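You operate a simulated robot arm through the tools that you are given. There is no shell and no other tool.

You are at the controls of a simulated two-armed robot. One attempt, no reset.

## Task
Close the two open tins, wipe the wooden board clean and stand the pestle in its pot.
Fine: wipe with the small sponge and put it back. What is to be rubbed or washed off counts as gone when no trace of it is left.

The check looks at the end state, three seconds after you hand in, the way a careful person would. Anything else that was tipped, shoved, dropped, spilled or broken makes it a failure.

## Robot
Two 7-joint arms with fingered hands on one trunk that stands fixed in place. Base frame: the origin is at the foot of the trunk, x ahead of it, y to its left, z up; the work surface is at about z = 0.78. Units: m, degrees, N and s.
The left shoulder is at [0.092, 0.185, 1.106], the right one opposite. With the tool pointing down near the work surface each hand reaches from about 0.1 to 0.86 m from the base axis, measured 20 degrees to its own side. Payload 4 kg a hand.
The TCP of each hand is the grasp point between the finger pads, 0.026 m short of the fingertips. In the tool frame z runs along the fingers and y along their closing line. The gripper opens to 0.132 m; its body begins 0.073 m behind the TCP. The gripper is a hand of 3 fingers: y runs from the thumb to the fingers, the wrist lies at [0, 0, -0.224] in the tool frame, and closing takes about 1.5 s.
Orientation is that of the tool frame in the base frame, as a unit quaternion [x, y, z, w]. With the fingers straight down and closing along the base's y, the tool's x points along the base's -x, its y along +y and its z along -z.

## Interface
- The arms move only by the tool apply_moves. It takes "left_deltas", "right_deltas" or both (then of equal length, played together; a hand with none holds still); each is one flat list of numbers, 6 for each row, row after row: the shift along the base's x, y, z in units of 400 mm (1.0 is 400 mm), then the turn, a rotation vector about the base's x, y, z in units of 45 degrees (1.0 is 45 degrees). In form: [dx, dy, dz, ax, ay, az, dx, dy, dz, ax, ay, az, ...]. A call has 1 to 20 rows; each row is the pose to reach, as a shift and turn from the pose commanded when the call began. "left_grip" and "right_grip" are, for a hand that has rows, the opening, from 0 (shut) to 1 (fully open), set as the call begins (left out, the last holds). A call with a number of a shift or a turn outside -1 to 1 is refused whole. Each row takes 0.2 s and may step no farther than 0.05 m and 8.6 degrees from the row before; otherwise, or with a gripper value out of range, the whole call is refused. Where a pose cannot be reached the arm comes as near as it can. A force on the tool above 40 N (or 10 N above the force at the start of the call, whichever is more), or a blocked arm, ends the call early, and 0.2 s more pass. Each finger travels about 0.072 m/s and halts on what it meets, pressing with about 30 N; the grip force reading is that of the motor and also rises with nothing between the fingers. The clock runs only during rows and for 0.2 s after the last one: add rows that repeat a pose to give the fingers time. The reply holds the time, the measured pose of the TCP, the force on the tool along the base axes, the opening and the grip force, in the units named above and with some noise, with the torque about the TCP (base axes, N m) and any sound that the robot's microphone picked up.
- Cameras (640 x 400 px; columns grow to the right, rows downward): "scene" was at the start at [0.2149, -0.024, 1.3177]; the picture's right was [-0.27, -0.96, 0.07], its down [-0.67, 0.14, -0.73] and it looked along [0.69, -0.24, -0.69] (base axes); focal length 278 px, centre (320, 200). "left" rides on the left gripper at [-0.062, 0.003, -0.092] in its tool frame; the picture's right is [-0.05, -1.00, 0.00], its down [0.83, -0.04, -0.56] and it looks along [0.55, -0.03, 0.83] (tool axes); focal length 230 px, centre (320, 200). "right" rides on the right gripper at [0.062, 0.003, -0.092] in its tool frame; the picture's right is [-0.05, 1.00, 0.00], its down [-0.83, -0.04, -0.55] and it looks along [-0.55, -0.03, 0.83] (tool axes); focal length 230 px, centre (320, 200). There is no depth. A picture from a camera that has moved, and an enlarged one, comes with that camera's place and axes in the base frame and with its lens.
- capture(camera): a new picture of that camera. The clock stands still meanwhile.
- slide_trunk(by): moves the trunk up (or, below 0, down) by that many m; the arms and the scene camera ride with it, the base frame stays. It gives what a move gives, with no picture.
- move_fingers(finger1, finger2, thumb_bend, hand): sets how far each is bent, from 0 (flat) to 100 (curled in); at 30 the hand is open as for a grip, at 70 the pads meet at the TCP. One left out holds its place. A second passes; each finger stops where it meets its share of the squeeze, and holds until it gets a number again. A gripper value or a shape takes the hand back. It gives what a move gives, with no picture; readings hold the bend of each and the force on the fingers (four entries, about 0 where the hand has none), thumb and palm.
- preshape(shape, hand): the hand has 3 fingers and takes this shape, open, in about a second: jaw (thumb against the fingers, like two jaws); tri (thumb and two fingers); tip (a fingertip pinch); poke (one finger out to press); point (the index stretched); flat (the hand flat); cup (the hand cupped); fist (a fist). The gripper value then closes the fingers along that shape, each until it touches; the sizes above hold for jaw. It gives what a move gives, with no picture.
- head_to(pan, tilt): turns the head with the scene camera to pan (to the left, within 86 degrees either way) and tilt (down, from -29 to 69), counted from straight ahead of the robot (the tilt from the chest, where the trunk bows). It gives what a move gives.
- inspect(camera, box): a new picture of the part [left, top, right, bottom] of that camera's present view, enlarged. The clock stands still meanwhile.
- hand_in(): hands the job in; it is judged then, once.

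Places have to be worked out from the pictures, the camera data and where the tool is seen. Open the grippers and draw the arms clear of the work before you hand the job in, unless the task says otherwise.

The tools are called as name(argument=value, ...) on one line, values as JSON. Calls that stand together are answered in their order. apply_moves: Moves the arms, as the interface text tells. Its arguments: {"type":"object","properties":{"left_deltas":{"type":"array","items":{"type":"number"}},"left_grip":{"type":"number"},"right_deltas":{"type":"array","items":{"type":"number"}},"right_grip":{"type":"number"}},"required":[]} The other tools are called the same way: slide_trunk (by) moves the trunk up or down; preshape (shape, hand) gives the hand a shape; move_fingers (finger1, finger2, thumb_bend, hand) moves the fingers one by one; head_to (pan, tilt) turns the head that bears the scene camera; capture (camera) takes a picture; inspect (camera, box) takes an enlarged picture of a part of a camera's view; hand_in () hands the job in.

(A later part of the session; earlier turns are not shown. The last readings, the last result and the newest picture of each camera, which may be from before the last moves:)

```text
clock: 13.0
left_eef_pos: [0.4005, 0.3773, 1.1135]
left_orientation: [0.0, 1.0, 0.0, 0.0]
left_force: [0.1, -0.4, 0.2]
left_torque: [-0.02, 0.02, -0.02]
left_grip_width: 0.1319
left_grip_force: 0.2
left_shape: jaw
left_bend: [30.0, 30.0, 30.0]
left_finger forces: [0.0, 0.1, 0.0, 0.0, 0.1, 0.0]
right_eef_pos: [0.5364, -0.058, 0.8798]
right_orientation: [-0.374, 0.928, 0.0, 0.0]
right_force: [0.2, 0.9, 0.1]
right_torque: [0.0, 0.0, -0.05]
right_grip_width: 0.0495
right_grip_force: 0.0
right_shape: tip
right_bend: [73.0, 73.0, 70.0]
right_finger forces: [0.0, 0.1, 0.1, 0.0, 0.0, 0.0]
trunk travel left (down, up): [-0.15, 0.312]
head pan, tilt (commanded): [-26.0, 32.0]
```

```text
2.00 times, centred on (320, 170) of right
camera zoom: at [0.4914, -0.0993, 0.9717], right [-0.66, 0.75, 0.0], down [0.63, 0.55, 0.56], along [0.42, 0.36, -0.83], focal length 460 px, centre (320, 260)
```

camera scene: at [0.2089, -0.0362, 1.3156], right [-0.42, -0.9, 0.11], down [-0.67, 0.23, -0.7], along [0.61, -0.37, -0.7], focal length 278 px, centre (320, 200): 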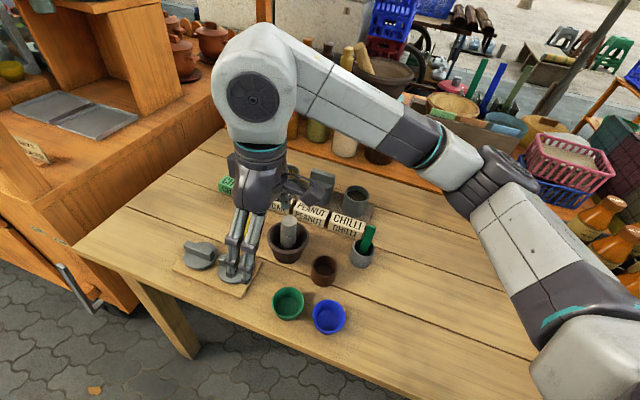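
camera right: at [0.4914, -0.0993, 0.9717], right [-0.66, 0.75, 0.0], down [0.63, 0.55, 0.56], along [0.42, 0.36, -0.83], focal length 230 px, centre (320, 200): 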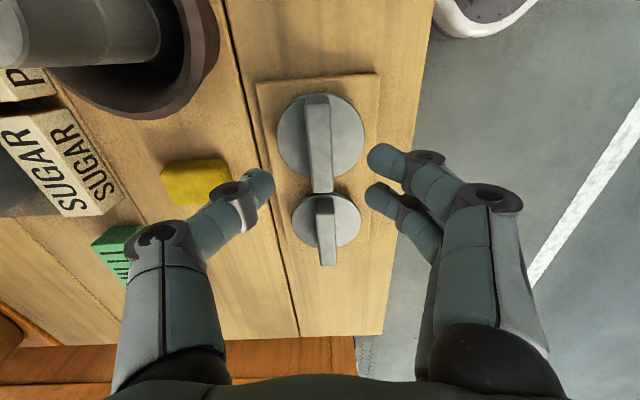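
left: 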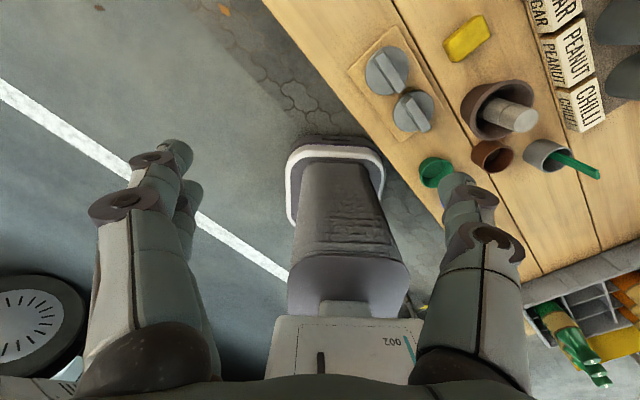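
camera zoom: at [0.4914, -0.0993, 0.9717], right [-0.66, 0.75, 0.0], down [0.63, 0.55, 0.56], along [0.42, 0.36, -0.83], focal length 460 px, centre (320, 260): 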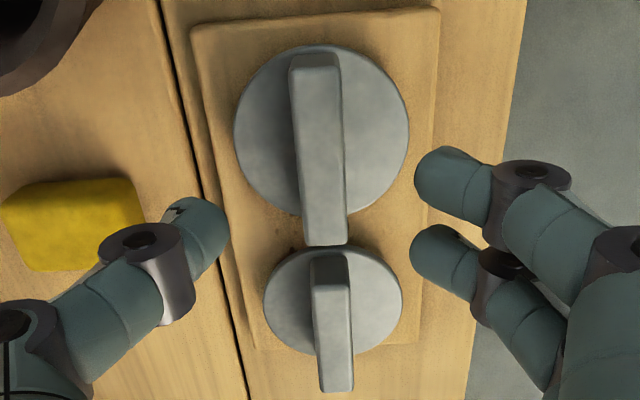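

Lid B is right under the TCP (offset ≈2 mm along the bar, 0 across). I descend to TCP height 0.828 with the fingers still open.

apply_moves(right_deltas=[0, 0, -0.05, 0, 0, 0, 0, 0, -0.09, 0, 0, 0, 0, 0, -0.13, 0, 0, 0, 0, 0, -0.13, 0, 0, 0])

inspect(camera="scene", box=[180, 220, 280, 300])

capture(camera="right")

```text
clock: 14.0
left_eef_pos: [0.3996, 0.378, 1.1129]
left_orientation: [0.0, 1.0, 0.0, 0.0]
left_force: [0.0, 0.2, -0.2]
left_torque: [0.03, 0.0, 0.01]
left_grip_width: 0.1319
left_grip_force: 0.2
left_shape: jaw
left_bend: [30.0, 30.0, 30.0]
left_finger forces: [0.0, 0.0, 0.0, 0.0, 0.1, 0.0]
right_eef_pos: [0.5376, -0.056, 0.8284]
right_orientation: [-0.375, 0.927, 0.0, 0.0]
right_force: [-0.4, -1.0, 9.4]
right_torque: [-0.01, 0.05, 0.01]
right_grip_width: 0.0508
right_grip_force: 0.1
right_shape: tip
right_bend: [74.0, 73.0, 70.0]
right_finger forces: [5.8, 0.1, 0.0, 0.1, 4.5, 0.0]
trunk travel left (down, up): [-0.15, 0.312]
head pan, tilt (commanded): [-26.0, 32.0]
```

```text
5.00 times, centred on (230, 260) of scene
camera zoom: at [0.2065, -0.0382, 1.3162], right [-0.43, -0.9, 0.11], down [-0.67, 0.23, -0.71], along [0.61, -0.37, -0.7], focal length 1392 px, centre (770, -100)
```

zoom: 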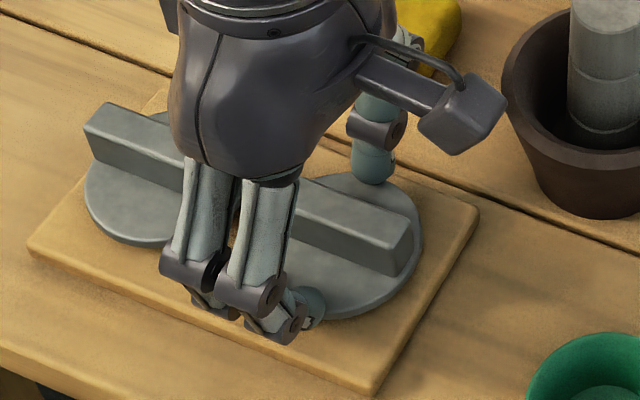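

```text
taken
camera right: at [0.4916, -0.0974, 0.9211], right [-0.66, 0.75, 0.0], down [0.63, 0.55, 0.56], along [0.42, 0.36, -0.83], focal length 230 px, centre (320, 200)
```

right: 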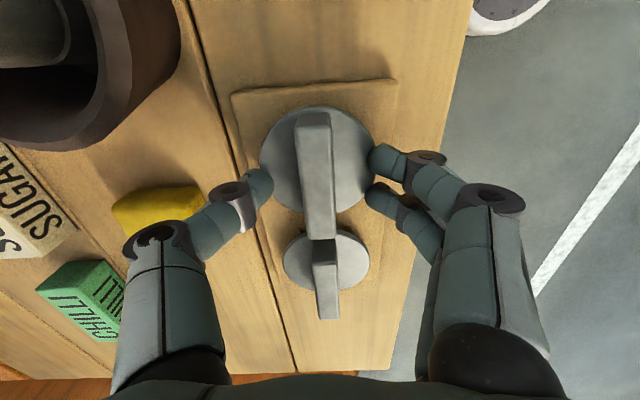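

The force of 9 N shows that the tips touch the lid's disc (top about z 0.803). I raise 3 mm, then close on the bar.

apply_moves(right_deltas=[0, 0, 0.01, 0, 0, 0])

apply_moves(right_deltas=[0, 0, 0, 0, 0, 0, 0, 0, 0, 0, 0, 0, 0, 0, 0, 0, 0, 0, 0, 0, 0, 0, 0, 0, 0, 0, 0, 0, 0, 0], right_grip=0.0)

capture(camera="right")

```text
clock: 14.4
left_eef_pos: [0.4008, 0.3785, 1.1118]
left_orientation: [0.0, 1.0, 0.0, 0.001]
left_force: [-0.4, -0.1, -0.2]
left_torque: [0.01, -0.02, -0.05]
left_grip_width: 0.1319
left_grip_force: 0.1
left_shape: jaw
left_bend: [30.0, 30.0, 30.0]
left_finger forces: [0.0, 0.0, 0.0, 0.0, 0.0, 0.0]
right_eef_pos: [0.5368, -0.0562, 0.8306]
right_orientation: [-0.374, 0.927, 0.0, -0.001]
right_force: [-0.2, 0.6, 0.4]
right_torque: [0.03, 0.03, -0.02]
right_grip_width: 0.0505
right_grip_force: 0.1
right_shape: tip
right_bend: [74.0, 73.0, 70.0]
right_finger forces: [0.2, 0.0, 0.0, 0.0, 0.3, 0.0]
trunk travel left (down, up): [-0.15, 0.312]
head pan, tilt (commanded): [-26.0, 32.0]
```

```text
clock: 15.6
left_eef_pos: [0.4016, 0.3782, 1.1119]
left_orientation: [0.0, 1.0, 0.0, 0.0]
left_force: [-0.2, 0.2, 0.3]
left_torque: [0.0, 0.0, -0.03]
left_grip_width: 0.1316
left_grip_force: 0.0
left_shape: jaw
left_bend: [30.0, 30.0, 30.0]
left_finger forces: [0.0, 0.0, 0.0, 0.1, 0.0, 0.0]
right_eef_pos: [0.5369, -0.0566, 0.832]
right_orientation: [-0.374, 0.927, -0.001, 0.001]
right_force: [-0.3, -0.3, 0.4]
right_torque: [0.03, -0.05, 0.01]
right_grip_width: 0.0429
right_grip_force: 30.0
right_shape: tip
right_bend: [74.0, 74.0, 70.0]
right_finger forces: [12.2, 12.7, 0.0, 0.0, 24.5, 0.0]
trunk travel left (down, up): [-0.15, 0.312]
head pan, tilt (commanded): [-26.0, 32.0]
```

```text
taken
camera right: at [0.4917, -0.0979, 0.9242], right [-0.66, 0.75, 0.0], down [0.63, 0.55, 0.55], along [0.42, 0.36, -0.83], focal length 230 px, centre (320, 200)
```

right: 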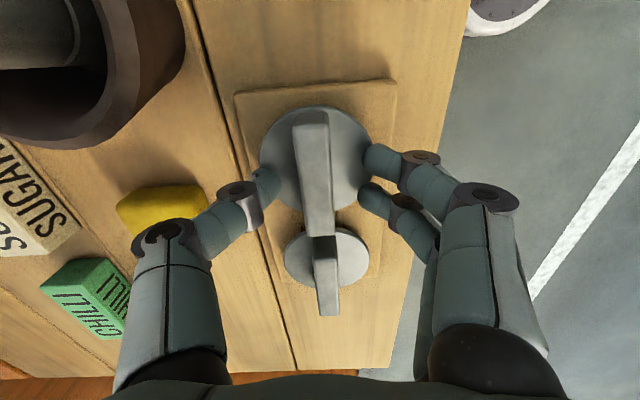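

The fingers stopped at 43 mm with force, wider than the bar. I zoom in to see what they touch.

inspect(camera="right", box=[220, 80, 420, 250])

inspect(camera="scene", box=[200, 230, 270, 290])

```text
2.35 times, centred on (320, 165) of right
camera zoom: at [0.4917, -0.0979, 0.9242], right [-0.66, 0.75, 0.0], down [0.63, 0.55, 0.55], along [0.42, 0.36, -0.83], focal length 541 px, centre (320, 282)
```

zoom: 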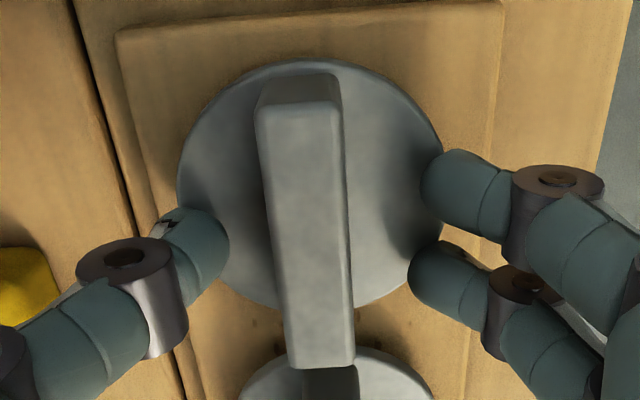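

```text
6.67 times, centred on (235, 260) of scene
camera zoom: at [0.2076, -0.0382, 1.3158], right [-0.43, -0.9, 0.11], down [-0.67, 0.23, -0.71], along [0.61, -0.37, -0.7], focal length 1856 px, centre (887, -200)
```

zoom: 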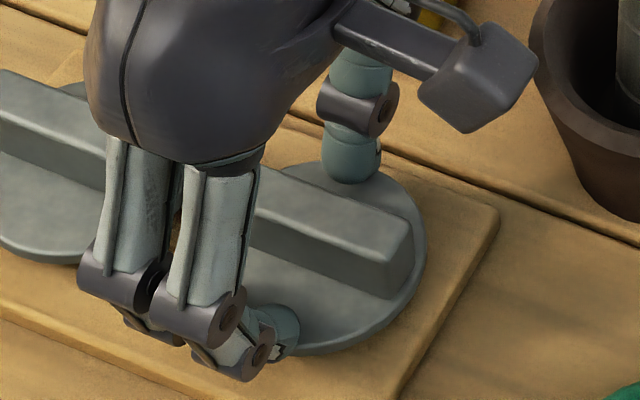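

The visible tips are still about 20 mm from the bar's centreline, yet they're pressing evenly with no net vertical force. I try a very small lift of 6 mm to see whether the lid comes along.

apply_moves(right_deltas=[0, 0, 0.005, 0, 0, 0, 0, 0, 0.01, 0, 0, 0, 0, 0, 0.015, 0, 0, 0, 0, 0, 0.015, 0, 0, 0])

inspect(camera="right", box=[220, 80, 420, 250])

inspect(camera="scene", box=[200, 230, 270, 290])

```text
clock: 16.6
left_eef_pos: [0.3997, 0.3773, 1.1128]
left_orientation: [-0.001, 1.0, 0.0, 0.0]
left_force: [0.2, 0.2, 0.6]
left_torque: [-0.01, 0.0, 0.02]
left_grip_width: 0.132
left_grip_force: 0.0
left_shape: jaw
left_bend: [30.0, 30.0, 30.0]
left_finger forces: [0.0, 0.0, 0.1, 0.0, 0.0, 0.0]
right_eef_pos: [0.5369, -0.0567, 0.8381]
right_orientation: [-0.375, 0.927, 0.0, 0.0]
right_force: [-0.4, 0.9, -0.4]
right_torque: [-0.01, -0.02, -0.02]
right_grip_width: 0.0428
right_grip_force: 29.8
right_shape: tip
right_bend: [74.0, 74.0, 70.0]
right_finger forces: [12.2, 12.6, 0.1, 0.1, 24.4, 0.1]
trunk travel left (down, up): [-0.15, 0.312]
head pan, tilt (commanded): [-26.0, 32.0]
```

```text
2.35 times, centred on (320, 165) of right
camera zoom: at [0.492, -0.098, 0.9306], right [-0.66, 0.75, 0.0], down [0.63, 0.55, 0.55], along [0.42, 0.36, -0.83], focal length 541 px, centre (320, 282)
```

zoom: 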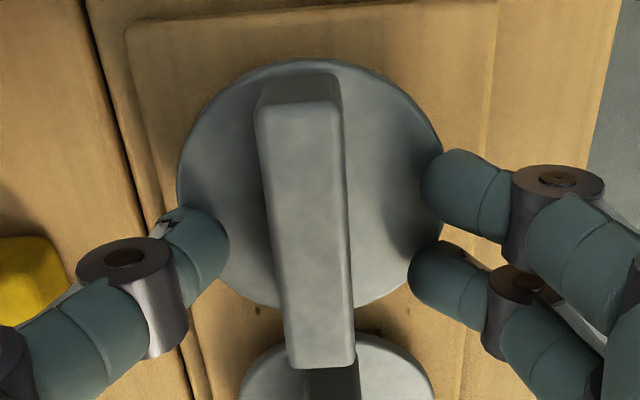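

```text
6.67 times, centred on (235, 260) of scene
camera zoom: at [0.2076, -0.0382, 1.3158], right [-0.43, -0.9, 0.11], down [-0.67, 0.23, -0.71], along [0.61, -0.37, -0.7], focal length 1856 px, centre (887, -200)
```

zoom: 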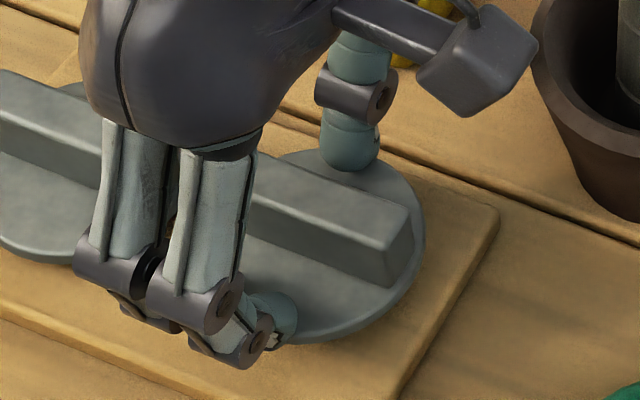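

The lid is held and came up with the hand, its centre about [-2, -5] mm from the TCP. I lift it to a safe height and carry it to a viewpoint from which the chilli and sugar tins both show.

apply_moves(right_deltas=[0, 0, 0.08, 0, 0, 0, 0, 0, 0.17, 0, 0, 0, 0, 0, 0.26, 0, 0, 0, 0, 0, 0.34, 0, 0, 0, 0.043, -0.0986, 0.34, 0, 0, 0, 0.0864, -0.197, 0.34, 0, 0, 0, 0.1296, -0.2957, 0.34, 0, 0, 0, 0.1729, -0.394, 0.34, 0, 0, 0, 0.216, -0.493, 0.34, 0, 0, 0, 0.2593, -0.591, 0.34, 0, 0, 0, 0.3025, -0.69, 0.34, 0, 0, 0, 0.3025, -0.69, 0.34, 0, 0, 0])

capture(camera="right")

capture(camera="scene")

```text
clock: 19.2
left_eef_pos: [0.4007, 0.3788, 1.1132]
left_orientation: [0.0, 1.0, 0.0, 0.0]
left_force: [0.1, 0.8, 0.2]
left_torque: [-0.03, 0.01, -0.01]
left_grip_width: 0.1317
left_grip_force: 0.1
left_shape: jaw
left_bend: [30.0, 30.0, 30.0]
left_finger forces: [0.1, 0.1, 0.0, 0.0, 0.0, 0.0]
right_eef_pos: [0.6573, -0.3334, 0.9759]
right_orientation: [-0.374, 0.927, 0.001, 0.0]
right_force: [0.7, 0.0, -0.2]
right_torque: [-0.03, 0.02, 0.0]
right_grip_width: 0.0428
right_grip_force: 30.4
right_shape: tip
right_bend: [74.0, 74.0, 70.0]
right_finger forces: [12.4, 13.0, 0.0, 0.0, 24.5, 0.0]
trunk travel left (down, up): [-0.15, 0.312]
head pan, tilt (commanded): [-26.0, 32.0]
```

```text
taken
camera right: at [0.6116, -0.3748, 1.0673], right [-0.66, 0.75, 0.0], down [0.63, 0.55, 0.55], along [0.42, 0.36, -0.83], focal length 230 px, centre (320, 200)
```

right: 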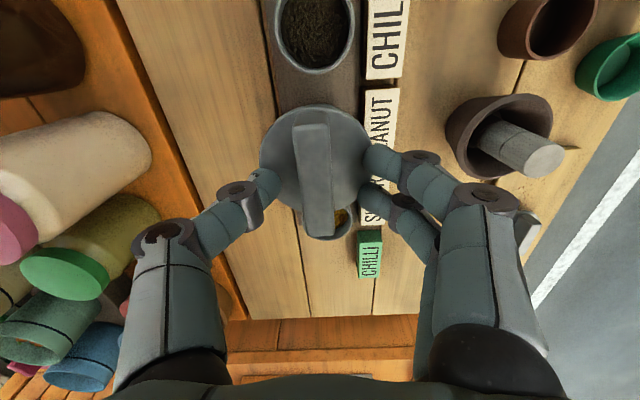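

```text
taken
camera scene: at [0.2075, -0.0378, 1.3158], right [-0.43, -0.9, 0.11], down [-0.67, 0.23, -0.71], along [0.61, -0.37, -0.7], focal length 278 px, centre (320, 200)
```

scene: 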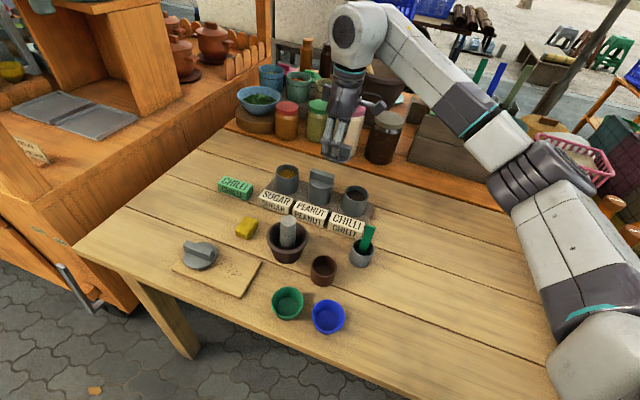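

Lid held, tins row is parallel to the hand's x axis. I zoom in on the chilli rim and the partly visible sugar tin.

inspect(camera="right", box=[240, 0, 400, 100])

inspect(camera="right", box=[250, 150, 410, 290])

inspect(camera="scene", box=[210, 140, 390, 290])

```text
4.00 times, centred on (320, 50) of right
camera zoom: at [0.6116, -0.3748, 1.0673], right [-0.66, 0.75, 0.0], down [0.63, 0.55, 0.55], along [0.42, 0.36, -0.83], focal length 920 px, centre (320, 800)
```

zoom: 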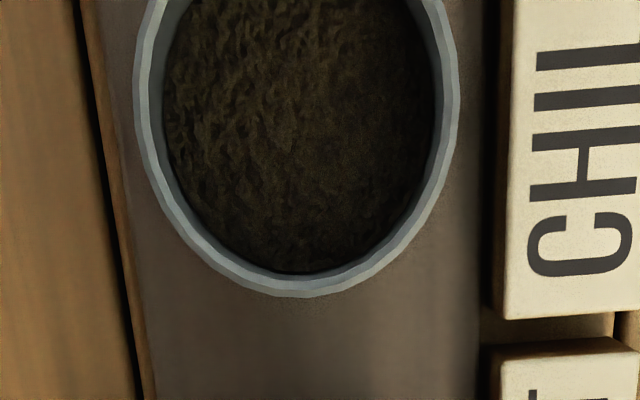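

```text
2.86 times, centred on (330, 220) of right
camera zoom: at [0.6116, -0.3748, 1.0673], right [-0.66, 0.75, 0.0], down [0.63, 0.55, 0.55], along [0.42, 0.36, -0.83], focal length 657 px, centre (291, 143)
```

zoom: 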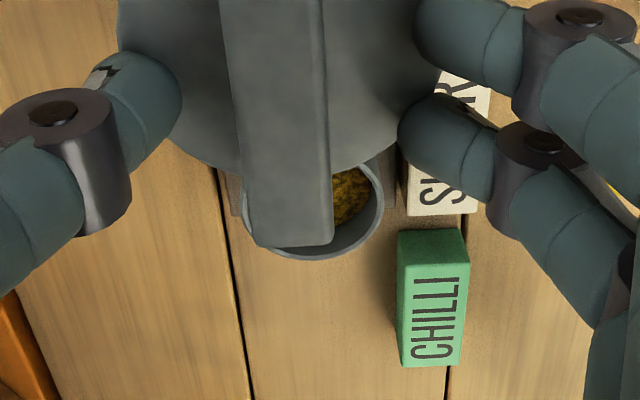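

```text
2.67 times, centred on (300, 215) of scene
camera zoom: at [0.2075, -0.0378, 1.3158], right [-0.43, -0.9, 0.11], down [-0.67, 0.23, -0.71], along [0.61, -0.37, -0.7], focal length 742 px, centre (373, 160)
```

zoom: 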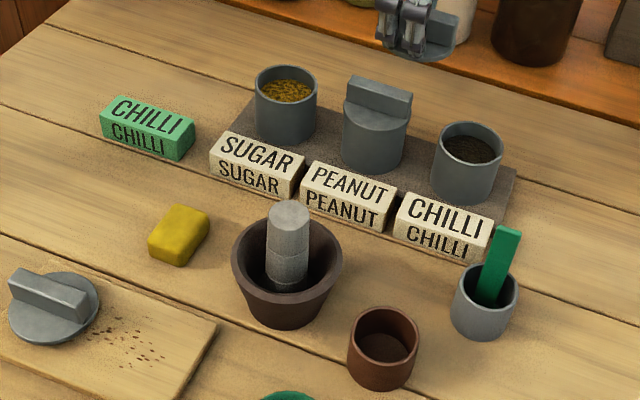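

Estimated rim centres: chilli [0.6045, -0.386, 0.843], sugar [0.745, -0.246, 0.843]. I'll cap the chilli tin with this lid: move over it and come down to hover with the lid's underside about 15 mm above the rim.

apply_moves(right_deltas=[-0.063, -0.06, 0, 0, 0, 0, -0.1265, -0.1195, 0, 0, 0, 0, -0.1265, -0.1195, -0.1, 0, 0, 0, -0.1265, -0.1195, -0.19, 0, 0, 0, -0.1265, -0.1195, -0.19, 0, 0, 0])

capture(camera="right")

inspect(camera="scene", box=[290, 140, 410, 240])

```text
clock: 20.4
left_eef_pos: [0.4011, 0.3775, 1.112]
left_orientation: [-0.001, 1.0, 0.0, 0.001]
left_force: [-0.2, 0.8, -0.1]
left_torque: [-0.02, 0.01, 0.0]
left_grip_width: 0.1319
left_grip_force: 0.1
left_shape: jaw
left_bend: [30.0, 30.0, 30.0]
left_finger forces: [0.1, 0.0, 0.1, 0.0, 0.1, 0.0]
right_eef_pos: [0.6062, -0.3812, 0.8975]
right_orientation: [-0.375, 0.927, 0.0, -0.001]
right_force: [-0.3, -0.4, -1.5]
right_torque: [-0.01, -0.02, 0.0]
right_grip_width: 0.0428
right_grip_force: 30.0
right_shape: tip
right_bend: [74.0, 74.0, 70.0]
right_finger forces: [12.2, 12.9, 0.0, 0.0, 24.3, 0.1]
trunk travel left (down, up): [-0.15, 0.312]
head pan, tilt (commanded): [-26.0, 32.0]
```

```text
taken
camera right: at [0.5617, -0.4221, 0.9901], right [-0.66, 0.75, 0.0], down [0.63, 0.55, 0.55], along [0.42, 0.36, -0.83], focal length 230 px, centre (320, 200)
```

right: 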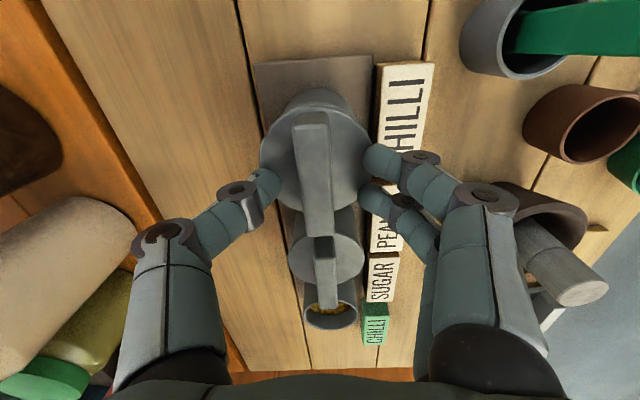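

```text
4.00 times, centred on (350, 190) of scene
camera zoom: at [0.2073, -0.0379, 1.3159], right [-0.43, -0.9, 0.11], down [-0.67, 0.23, -0.71], along [0.61, -0.37, -0.7], focal length 1114 px, centre (200, 240)
```

zoom: 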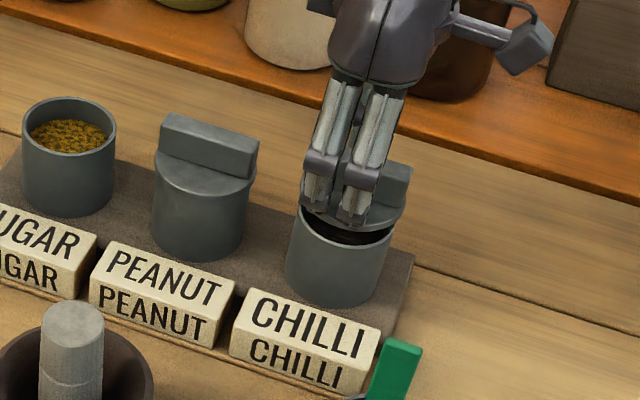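

The lid hovers over the chilli tin but looks a bit off to the right in the scene view. I zoom both views to measure the offset.

inspect(camera="right", box=[240, 50, 400, 170])

inspect(camera="right", box=[260, 190, 400, 350])

inspect(camera="scene", box=[335, 170, 395, 220])

```text
3.33 times, centred on (320, 110) of right
camera zoom: at [0.5617, -0.4221, 0.9901], right [-0.66, 0.75, 0.0], down [0.63, 0.55, 0.55], along [0.42, 0.36, -0.83], focal length 767 px, centre (320, 500)
```

zoom: 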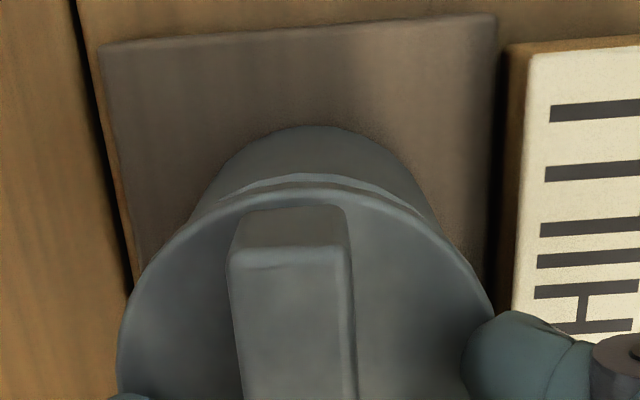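

```text
2.50 times, centred on (330, 270) of right
camera zoom: at [0.5617, -0.4221, 0.9901], right [-0.66, 0.75, 0.0], down [0.63, 0.55, 0.55], along [0.42, 0.36, -0.83], focal length 575 px, centre (295, 25)
```

zoom: 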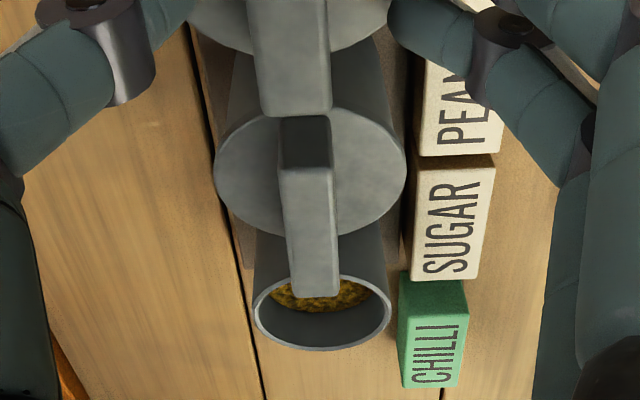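

```text
8.00 times, centred on (365, 195) of scene
camera zoom: at [0.2073, -0.0379, 1.3159], right [-0.43, -0.9, 0.11], down [-0.67, 0.23, -0.71], along [0.61, -0.37, -0.7], focal length 2227 px, centre (-40, 240)
```

zoom: 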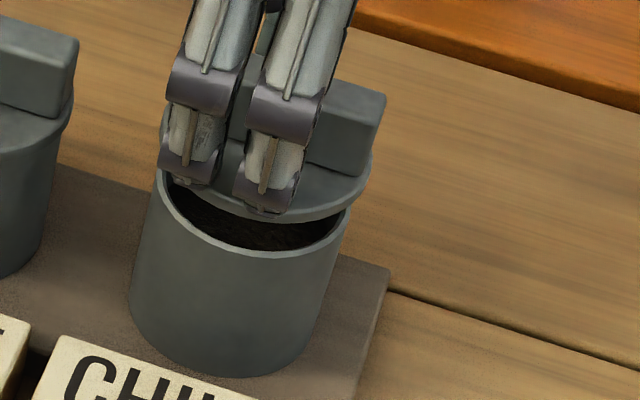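

Both views agree that the lid is centred over the chilli tin to within about 2 mm. I apply a small correction and lower it in small steps while watching the force.

apply_moves(right_deltas=[-0.001, 0.0045, -0.01, 0, 0, 0, -0.001, 0.0045, -0.02, 0, 0, 0, -0.001, 0.0045, -0.028, 0, 0, 0, -0.001, 0.0045, -0.028, 0, 0, 0])

inspect(camera="scene", box=[335, 170, 395, 220])

inspect(camera="right", box=[240, 50, 400, 170])

```text
clock: 21.4
left_eef_pos: [0.4, 0.378, 1.1127]
left_orientation: [-0.001, 1.0, -0.001, 0.0]
left_force: [-0.6, -1.1, 0.5]
left_torque: [-0.04, -0.02, -0.04]
left_grip_width: 0.132
left_grip_force: 0.1
left_shape: jaw
left_bend: [30.0, 30.0, 30.0]
left_finger forces: [0.1, 0.0, 0.0, 0.1, 0.0, 0.0]
right_eef_pos: [0.607, -0.38, 0.8873]
right_orientation: [-0.374, 0.927, 0.0, 0.0]
right_force: [-0.1, -0.1, -0.7]
right_torque: [0.01, -0.02, -0.02]
right_grip_width: 0.0427
right_grip_force: 29.8
right_shape: tip
right_bend: [74.0, 74.0, 70.0]
right_finger forces: [12.3, 12.9, 0.0, 0.0, 24.2, 0.0]
trunk travel left (down, up): [-0.15, 0.312]
head pan, tilt (commanded): [-26.0, 32.0]
```

```text
8.00 times, centred on (365, 195) of scene
camera zoom: at [0.2075, -0.0383, 1.3158], right [-0.43, -0.9, 0.11], down [-0.67, 0.23, -0.71], along [0.61, -0.37, -0.7], focal length 2227 px, centre (-40, 240)
```

zoom: 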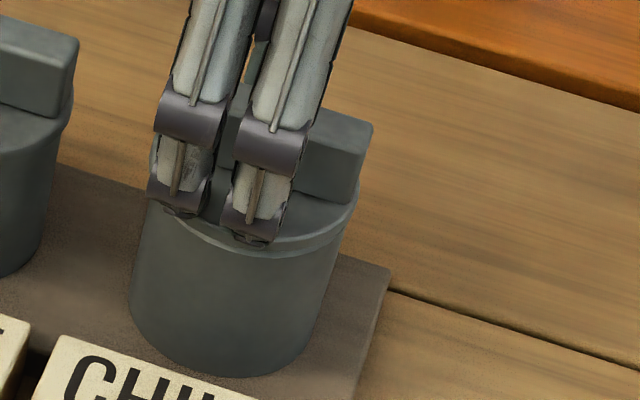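

```text
3.33 times, centred on (320, 110) of right
camera zoom: at [0.5614, -0.4204, 0.979], right [-0.66, 0.75, 0.0], down [0.63, 0.55, 0.56], along [0.42, 0.36, -0.83], focal length 767 px, centre (320, 500)
```

zoom: 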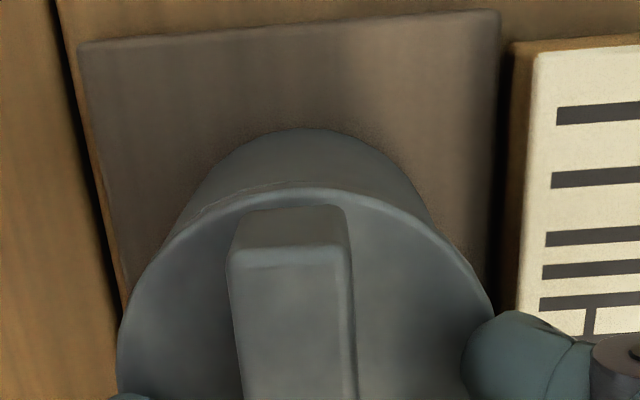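

The lid is nearly on the rim and looks well centred. I continue down in small steps.

apply_moves(right_deltas=[0, 0, -0.005, 0, 0, 0, 0, 0, -0.01, 0, 0, 0, 0, 0, -0.01, 0, 0, 0])

inspect(camera="scene", box=[335, 170, 395, 220])

```text
clock: 22.2
left_eef_pos: [0.3998, 0.3774, 1.1129]
left_orientation: [0.0, 1.0, 0.0, 0.0]
left_force: [0.3, -0.1, 0.6]
left_torque: [-0.02, 0.01, -0.01]
left_grip_width: 0.1319
left_grip_force: 0.1
left_shape: jaw
left_bend: [30.0, 30.0, 30.0]
left_finger forces: [0.0, 0.0, 0.0, 0.0, 0.0, 0.0]
right_eef_pos: [0.6053, -0.3794, 0.8842]
right_orientation: [-0.374, 0.928, 0.0, 0.002]
right_force: [1.6, -4.8, 7.7]
right_torque: [0.02, 0.07, 0.06]
right_grip_width: 0.0425
right_grip_force: 30.1
right_shape: tip
right_bend: [74.0, 74.0, 70.0]
right_finger forces: [12.5, 13.3, 0.1, 0.1, 27.8, 0.1]
trunk travel left (down, up): [-0.15, 0.312]
head pan, tilt (commanded): [-26.0, 32.0]
```

```text
8.00 times, centred on (365, 195) of scene
camera zoom: at [0.2068, -0.0384, 1.3161], right [-0.43, -0.9, 0.11], down [-0.67, 0.23, -0.71], along [0.61, -0.37, -0.7], focal length 2227 px, centre (-40, 240)
```

zoom: 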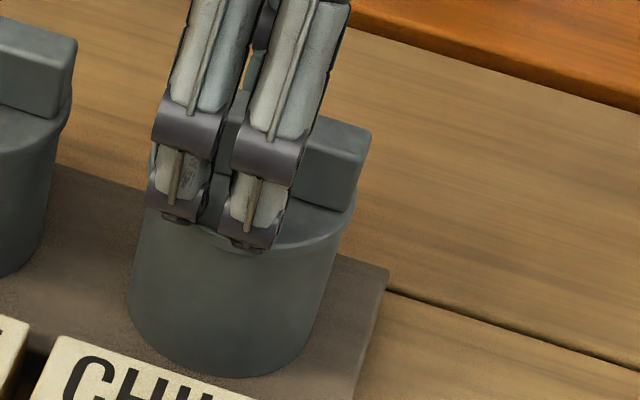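

Contact: 8 N up and about 5 N sideways, so the lid's edge touches to one side. I yield sideways by 1.5 mm in the direction of the push and press slightly further.

apply_moves(right_deltas=[0.00125, -0.004, 0, 0, 0, 0, 0.00125, -0.004, -0.0025, 0, 0, 0, 0.00125, -0.004, -0.0025, 0, 0, 0])

```text
clock: 23.0
left_eef_pos: [0.3997, 0.3785, 1.1135]
left_orientation: [0.0, 1.0, 0.0, -0.001]
left_force: [0.7, 0.0, 0.1]
left_torque: [0.0, 0.01, -0.02]
left_grip_width: 0.1321
left_grip_force: 0.0
left_shape: jaw
left_bend: [30.0, 30.0, 30.0]
left_finger forces: [0.0, 0.0, 0.0, 0.0, 0.1, 0.0]
right_eef_pos: [0.6065, -0.38, 0.8847]
right_orientation: [-0.374, 0.927, 0.0, 0.0]
right_force: [-1.3, -1.8, 9.1]
right_torque: [0.01, 0.11, 0.03]
right_grip_width: 0.042
right_grip_force: 30.4
right_shape: tip
right_bend: [74.0, 74.0, 70.0]
right_finger forces: [13.6, 14.1, 0.1, 0.0, 27.0, 0.0]
trunk travel left (down, up): [-0.15, 0.312]
head pan, tilt (commanded): [-26.0, 32.0]
```

Sideways force is nearly gone, height stays 0.8845. I compare this lid's seat with the closed peanut tin in the pictures.

inspect(camera="scene", box=[310, 160, 400, 230])

inspect(camera="right", box=[240, 60, 400, 260])

```text
5.71 times, centred on (355, 195) of scene
camera zoom: at [0.2062, -0.0381, 1.3161], right [-0.43, -0.9, 0.11], down [-0.67, 0.23, -0.71], along [0.61, -0.37, -0.7], focal length 1591 px, centre (120, 229)
```

zoom: 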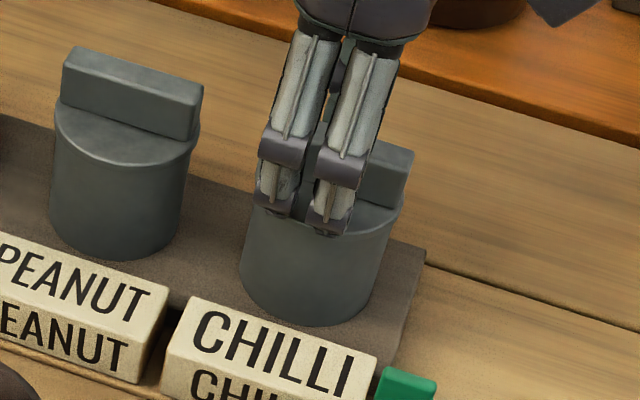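

```text
2.00 times, centred on (320, 160) of right
camera zoom: at [0.5611, -0.4212, 0.9754], right [-0.66, 0.75, 0.0], down [0.63, 0.55, 0.56], along [0.42, 0.36, -0.83], focal length 460 px, centre (320, 280)
```

zoom: 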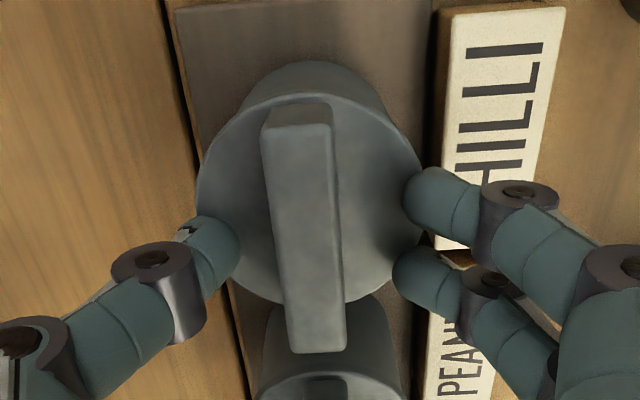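

I compare the lid edge heights of peanut and chilli in finer zooms.

inspect(camera="scene", box=[310, 162, 346, 212])

inspect(camera="scene", box=[340, 172, 376, 222])

```text
8.00 times, centred on (328, 187) of scene
camera zoom: at [0.2062, -0.0381, 1.3161], right [-0.43, -0.9, 0.11], down [-0.67, 0.23, -0.71], along [0.61, -0.37, -0.7], focal length 2227 px, centre (256, 304)
```

zoom: 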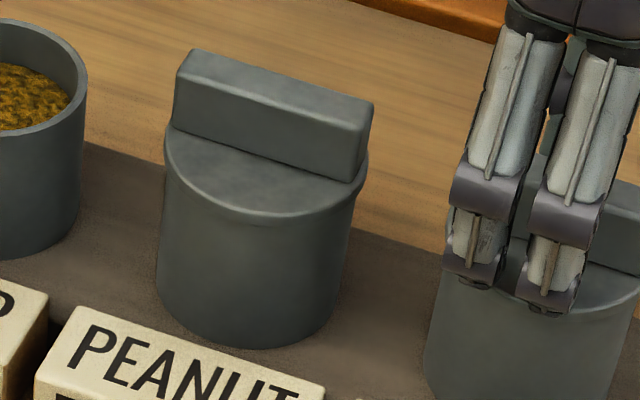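

```text
8.00 times, centred on (358, 197) of scene
camera zoom: at [0.2062, -0.0381, 1.3161], right [-0.43, -0.9, 0.11], down [-0.67, 0.23, -0.71], along [0.61, -0.37, -0.7], focal length 2227 px, centre (16, 224)
```

zoom: 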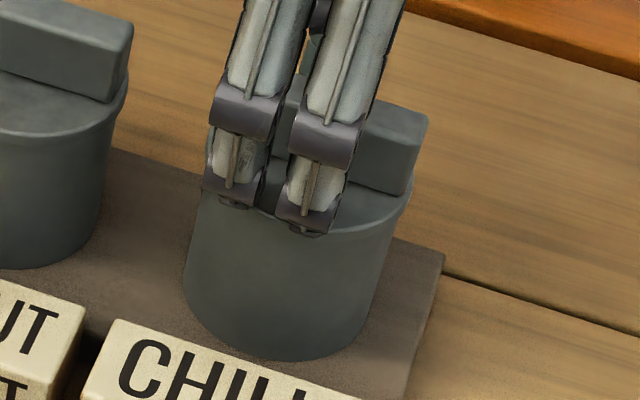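

The lid sits as low as on the peanut tin, so it's seated. I relax the downward push and open the fingers to release.

apply_moves(right_deltas=[0, 0, 0.0055, 0, 0, 0])

apply_moves(right_deltas=[0, 0, 0, 0, 0, 0, 0, 0, 0, 0, 0, 0, 0, 0, 0, 0, 0, 0, 0, 0, 0, 0, 0, 0], right_grip=0.5)

inspect(camera="right", box=[240, 60, 400, 260])

```text
clock: 23.4
left_eef_pos: [0.4003, 0.378, 1.1119]
left_orientation: [0.0, 1.0, 0.001, 0.0]
left_force: [-0.1, -0.1, -0.4]
left_torque: [0.0, 0.03, 0.01]
left_grip_width: 0.132
left_grip_force: 0.1
left_shape: jaw
left_bend: [30.0, 30.0, 30.0]
left_finger forces: [0.0, 0.0, 0.0, 0.0, 0.0, 0.0]
right_eef_pos: [0.6069, -0.3806, 0.8837]
right_orientation: [-0.376, 0.927, 0.001, -0.001]
right_force: [-2.4, -1.1, 0.3]
right_torque: [-0.01, 0.06, -0.01]
right_grip_width: 0.042
right_grip_force: 29.5
right_shape: tip
right_bend: [74.0, 74.0, 70.0]
right_finger forces: [12.7, 13.5, 0.1, 0.0, 24.7, 0.0]
trunk travel left (down, up): [-0.15, 0.312]
head pan, tilt (commanded): [-26.0, 32.0]
```

```text
clock: 24.4
left_eef_pos: [0.4001, 0.3775, 1.1127]
left_orientation: [0.0, 1.0, 0.0, 0.0]
left_force: [1.2, 0.0, 0.0]
left_torque: [0.01, 0.01, 0.0]
left_grip_width: 0.132
left_grip_force: 0.1
left_shape: jaw
left_bend: [30.0, 30.0, 30.0]
left_finger forces: [0.0, 0.1, 0.0, 0.0, 0.0, 0.0]
right_eef_pos: [0.6076, -0.381, 0.8839]
right_orientation: [-0.375, 0.927, 0.0, 0.0]
right_force: [0.5, 0.3, 0.1]
right_torque: [0.01, -0.02, 0.03]
right_grip_width: 0.0653
right_grip_force: 0.1
right_shape: tip
right_bend: [73.0, 73.0, 70.0]
right_finger forces: [0.0, 0.0, 0.0, 0.0, 0.0, 0.0]
trunk travel left (down, up): [-0.15, 0.312]
head pan, tilt (commanded): [-26.0, 32.0]
```

```text
2.00 times, centred on (320, 160) of right
camera zoom: at [0.5622, -0.4214, 0.9767], right [-0.66, 0.75, 0.0], down [0.63, 0.55, 0.55], along [0.42, 0.36, -0.83], focal length 460 px, centre (320, 280)
```

zoom: 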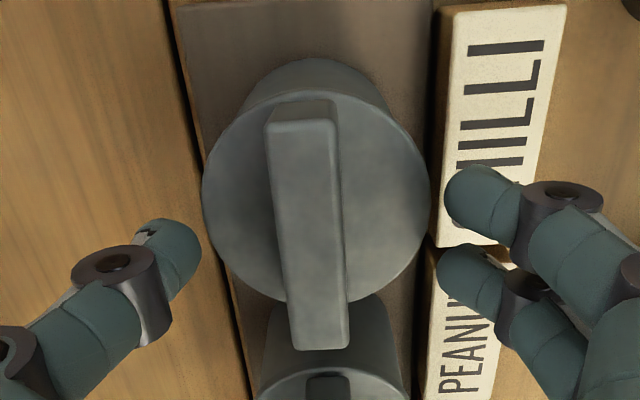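

Lid released on the chilli tin. I go up and travel to lid A on the board, stopping above it at TCP height 0.885 with a 50 mm opening.

apply_moves(right_deltas=[0, 0, 0.08, 0, 0, 0, 0, 0, 0.16, 0, 0, 0, 0, 0, 0.24, 0, 0, 0, -0.004, 0.105, 0.24, 0, 0, 0, -0.008, 0.21, 0.24, 0, 0, 0, -0.012, 0.315, 0.24, 0, 0, 0, -0.016, 0.42, 0.24, 0, 0, 0, -0.02, 0.525, 0.24, 0, 0, 0, -0.025, 0.63, 0.24, 0, 0, 0, -0.03, 0.735, 0.24, 0, 0, 0, -0.036, 0.84, 0.24, 0, 0, 0, -0.036, 0.942, 0.24, 0, 0, 0])

apply_moves(right_deltas=[0, 0, -0.08, 0, 0, 0, 0, 0, -0.16, 0, 0, 0, 0, 0, -0.235, 0, 0, 0, 0, 0, -0.235, 0, 0, 0], right_grip=0.4)

inspect(camera="right", box=[240, 60, 400, 260])

capture(camera="scene")

```text
clock: 27.0
left_eef_pos: [0.4002, 0.379, 1.1117]
left_orientation: [0.0, 1.0, -0.001, 0.0]
left_force: [-0.1, -0.4, -0.1]
left_torque: [0.01, -0.01, -0.02]
left_grip_width: 0.132
left_grip_force: 0.0
left_shape: jaw
left_bend: [30.0, 30.0, 30.0]
left_finger forces: [0.1, 0.1, 0.1, 0.0, 0.1, 0.1]
right_eef_pos: [0.5926, -0.0033, 0.9783]
right_orientation: [-0.374, 0.927, -0.001, -0.001]
right_force: [-0.6, 0.1, 0.3]
right_torque: [-0.05, -0.02, 0.04]
right_grip_width: 0.0655
right_grip_force: 0.0
right_shape: tip
right_bend: [73.0, 73.0, 70.0]
right_finger forces: [0.1, 0.0, 0.0, 0.0, 0.1, 0.1]
trunk travel left (down, up): [-0.15, 0.312]
head pan, tilt (commanded): [-26.0, 32.0]
```

```text
clock: 28.0
left_eef_pos: [0.4001, 0.3778, 1.1126]
left_orientation: [0.0, 1.0, 0.0, 0.001]
left_force: [0.1, 0.3, 0.4]
left_torque: [0.03, 0.0, 0.0]
left_grip_width: 0.1319
left_grip_force: 0.1
left_shape: jaw
left_bend: [30.0, 30.0, 30.0]
left_finger forces: [0.0, 0.1, 0.0, 0.0, 0.0, 0.1]
right_eef_pos: [0.5926, -0.005, 0.8846]
right_orientation: [-0.375, 0.927, 0.0, -0.001]
right_force: [0.5, 0.9, -0.5]
right_torque: [0.03, 0.0, 0.02]
right_grip_width: 0.0533
right_grip_force: 0.0
right_shape: tip
right_bend: [73.0, 73.0, 70.0]
right_finger forces: [0.0, 0.0, 0.0, 0.0, 0.0, 0.0]
trunk travel left (down, up): [-0.15, 0.312]
head pan, tilt (commanded): [-26.0, 32.0]
```

```text
2.00 times, centred on (320, 160) of right
camera zoom: at [0.5475, -0.0469, 0.9767], right [-0.66, 0.75, 0.0], down [0.63, 0.55, 0.55], along [0.42, 0.36, -0.83], focal length 460 px, centre (320, 280)
```

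zoom: 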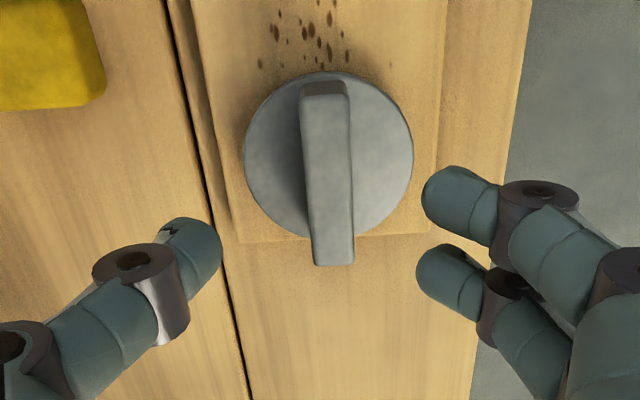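

```text
taken
camera scene: at [0.2073, -0.038, 1.3159], right [-0.43, -0.9, 0.11], down [-0.67, 0.23, -0.71], along [0.61, -0.37, -0.7], focal length 278 px, centre (320, 200)
```

scene: 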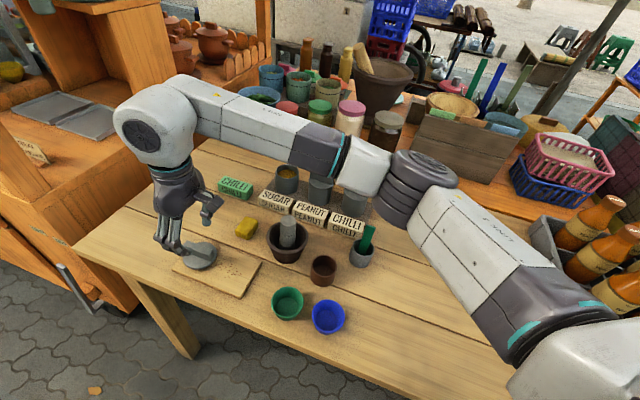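

Lid A's bar is 3 mm to the fingers' side of the TCP. I correct this, descend to TCP height ≈0.832 and check the force.

apply_moves(right_deltas=[-0.0052, 0.0055, -0.05, 0, 0, 0, -0.0052, 0.0055, -0.1, 0, 0, 0, -0.0052, 0.0055, -0.131, 0, 0, 0, -0.0052, 0.0055, -0.131, 0, 0, 0])

inspect(camera="right", box=[220, 80, 420, 250])

```text
clock: 29.0
left_eef_pos: [0.4, 0.3782, 1.1118]
left_orientation: [0.0, 1.0, 0.0, 0.0]
left_force: [0.2, 0.4, 0.2]
left_torque: [-0.01, -0.03, 0.01]
left_grip_width: 0.1317
left_grip_force: 0.0
left_shape: jaw
left_bend: [30.0, 30.0, 30.0]
left_finger forces: [0.1, 0.0, 0.0, 0.0, 0.0, 0.0]
right_eef_pos: [0.5917, -0.0022, 0.8324]
right_orientation: [-0.375, 0.927, 0.0, 0.0]
right_force: [-0.2, -0.9, 1.1]
right_torque: [0.01, 0.0, 0.01]
right_grip_width: 0.0535
right_grip_force: 0.1
right_shape: tip
right_bend: [73.0, 73.0, 70.0]
right_finger forces: [0.0, 0.0, 0.0, 0.1, 0.0, 0.1]
trunk travel left (down, up): [-0.15, 0.312]
head pan, tilt (commanded): [-26.0, 32.0]
```

```text
2.35 times, centred on (320, 165) of right
camera zoom: at [0.5458, -0.0434, 0.9248], right [-0.66, 0.75, 0.0], down [0.63, 0.55, 0.56], along [0.42, 0.36, -0.83], focal length 541 px, centre (320, 282)
```

zoom: 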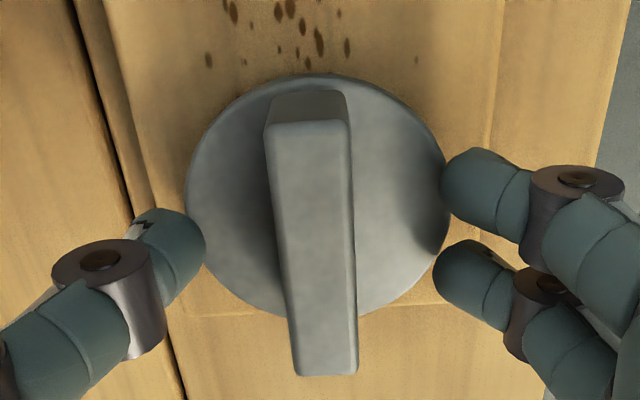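

No contact and the bar is centred. I close the fingers on it.

apply_moves(right_deltas=[0, 0, 0, 0, 0, 0, 0, 0, 0, 0, 0, 0, 0, 0, 0, 0, 0, 0, 0, 0, 0, 0, 0, 0, 0, 0, 0, 0, 0, 0], right_grip=0.0)

apply_moves(right_deltas=[0, 0, 0.01, 0, 0, 0, 0, 0, 0.02, 0, 0, 0, 0, 0, 0.03, 0, 0, 0])

inspect(camera="right", box=[220, 80, 420, 250])

```text
clock: 30.2
left_eef_pos: [0.4001, 0.3768, 1.1122]
left_orientation: [0.0, 1.0, 0.0, 0.001]
left_force: [-0.3, 0.0, -0.6]
left_torque: [0.0, 0.0, -0.01]
left_grip_width: 0.132
left_grip_force: 0.1
left_shape: jaw
left_bend: [30.0, 30.0, 30.0]
left_finger forces: [0.0, 0.0, 0.0, 0.0, 0.1, 0.0]
right_eef_pos: [0.5905, -0.004, 0.834]
right_orientation: [-0.375, 0.927, 0.0, 0.0]
right_force: [-0.2, 0.3, 2.3]
right_torque: [0.03, 0.03, 0.0]
right_grip_width: 0.0159
right_grip_force: 30.2
right_shape: tip
right_bend: [72.0, 72.0, 72.0]
right_finger forces: [13.0, 13.1, 0.0, 0.0, 25.9, 0.0]
trunk travel left (down, up): [-0.15, 0.312]
head pan, tilt (commanded): [-26.0, 32.0]
```

```text
clock: 31.0
left_eef_pos: [0.4005, 0.3781, 1.1114]
left_orientation: [0.0, 1.0, 0.0, -0.001]
left_force: [-0.4, 0.1, -0.1]
left_torque: [-0.01, 0.01, 0.0]
left_grip_width: 0.1321
left_grip_force: 0.1
left_shape: jaw
left_bend: [30.0, 30.0, 30.0]
left_finger forces: [0.0, 0.0, 0.0, 0.0, 0.0, 0.1]
right_eef_pos: [0.5904, -0.0028, 0.8448]
right_orientation: [-0.375, 0.927, 0.0, -0.001]
right_force: [0.3, -0.1, -0.7]
right_torque: [0.01, 0.03, -0.02]
right_grip_width: 0.0156
right_grip_force: 30.4
right_shape: tip
right_bend: [72.0, 72.0, 72.0]
right_finger forces: [12.7, 12.7, 0.0, 0.0, 25.4, 0.0]
trunk travel left (down, up): [-0.15, 0.312]
head pan, tilt (commanded): [-26.0, 32.0]
```

```text
2.35 times, centred on (320, 165) of right
camera zoom: at [0.5461, -0.0431, 0.9382], right [-0.66, 0.75, 0.0], down [0.63, 0.55, 0.55], along [0.42, 0.36, -0.83], focal length 541 px, centre (320, 282)
```

zoom: 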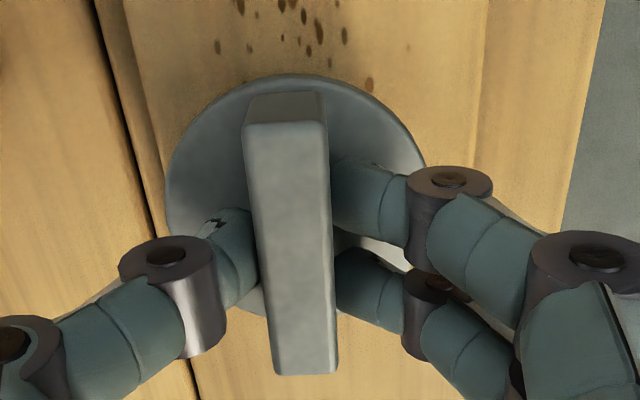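

Lid A is held firmly by its bar (16 mm), its centre at about [+3, -6] mm from the TCP. I lift it and carry it over the sugar tin, whose rim centre I estimate at [0.745, -0.244].

apply_moves(right_deltas=[0, 0, 0.09, 0, 0, 0, 0, 0, 0.18, 0, 0, 0, 0, 0, 0.27, 0, 0, 0, 0, 0, 0.35, 0, 0, 0, 0.054, -0.084, 0.35, 0, 0, 0, 0.108, -0.168, 0.35, 0, 0, 0, 0.163, -0.252, 0.35, 0, 0, 0, 0.217, -0.336, 0.35, 0, 0, 0, 0.271, -0.42, 0.35, 0, 0, 0, 0.325, -0.505, 0.35, 0, 0, 0, 0.3795, -0.5888, 0.35, 0, 0, 0, 0.3795, -0.5888, 0.27, 0, 0, 0, 0.3795, -0.5888, 0.19, 0, 0, 0, 0.3795, -0.5888, 0.14, 0, 0, 0, 0.3795, -0.5888, 0.14, 0, 0, 0])

capture(camera="right")

inspect(camera="scene", box=[255, 140, 335, 220])

```text
clock: 34.2
left_eef_pos: [0.4003, 0.3775, 1.1129]
left_orientation: [0.0, 1.0, 0.0, 0.0]
left_force: [0.1, 0.7, 1.6]
left_torque: [-0.05, 0.0, -0.01]
left_grip_width: 0.1319
left_grip_force: 0.0
left_shape: jaw
left_bend: [30.0, 30.0, 30.0]
left_finger forces: [0.1, 0.0, 0.0, 0.1, 0.0, 0.1]
right_eef_pos: [0.7417, -0.2385, 0.9011]
right_orientation: [-0.374, 0.927, 0.0, 0.0]
right_force: [-0.4, -0.5, -1.3]
right_torque: [-0.03, -0.01, -0.03]
right_grip_width: 0.0157
right_grip_force: 29.9
right_shape: tip
right_bend: [72.0, 72.0, 72.0]
right_finger forces: [12.7, 12.7, 0.0, 0.1, 25.3, 0.0]
trunk travel left (down, up): [-0.15, 0.312]
head pan, tilt (commanded): [-26.0, 32.0]
```

```text
taken
camera right: at [0.6973, -0.2794, 0.9937], right [-0.66, 0.75, 0.0], down [0.63, 0.55, 0.56], along [0.42, 0.36, -0.83], focal length 230 px, centre (320, 200)
```

right: 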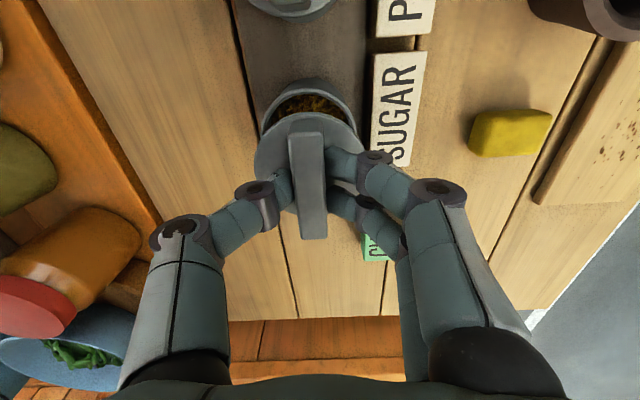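

```text
5.00 times, centred on (295, 180) of scene
camera zoom: at [0.2074, -0.0382, 1.3159], right [-0.43, -0.9, 0.11], down [-0.67, 0.23, -0.71], along [0.61, -0.37, -0.7], focal length 1392 px, centre (445, 300)
```

zoom: 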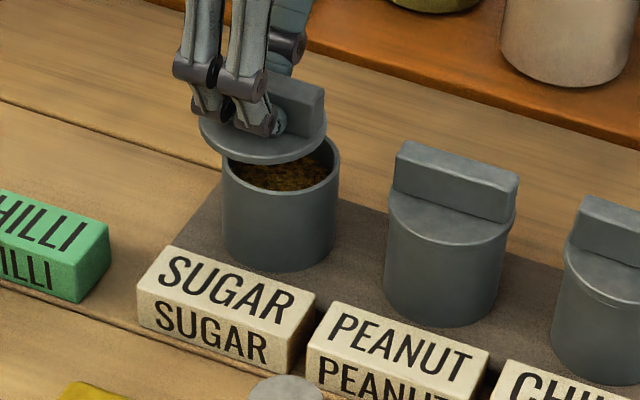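

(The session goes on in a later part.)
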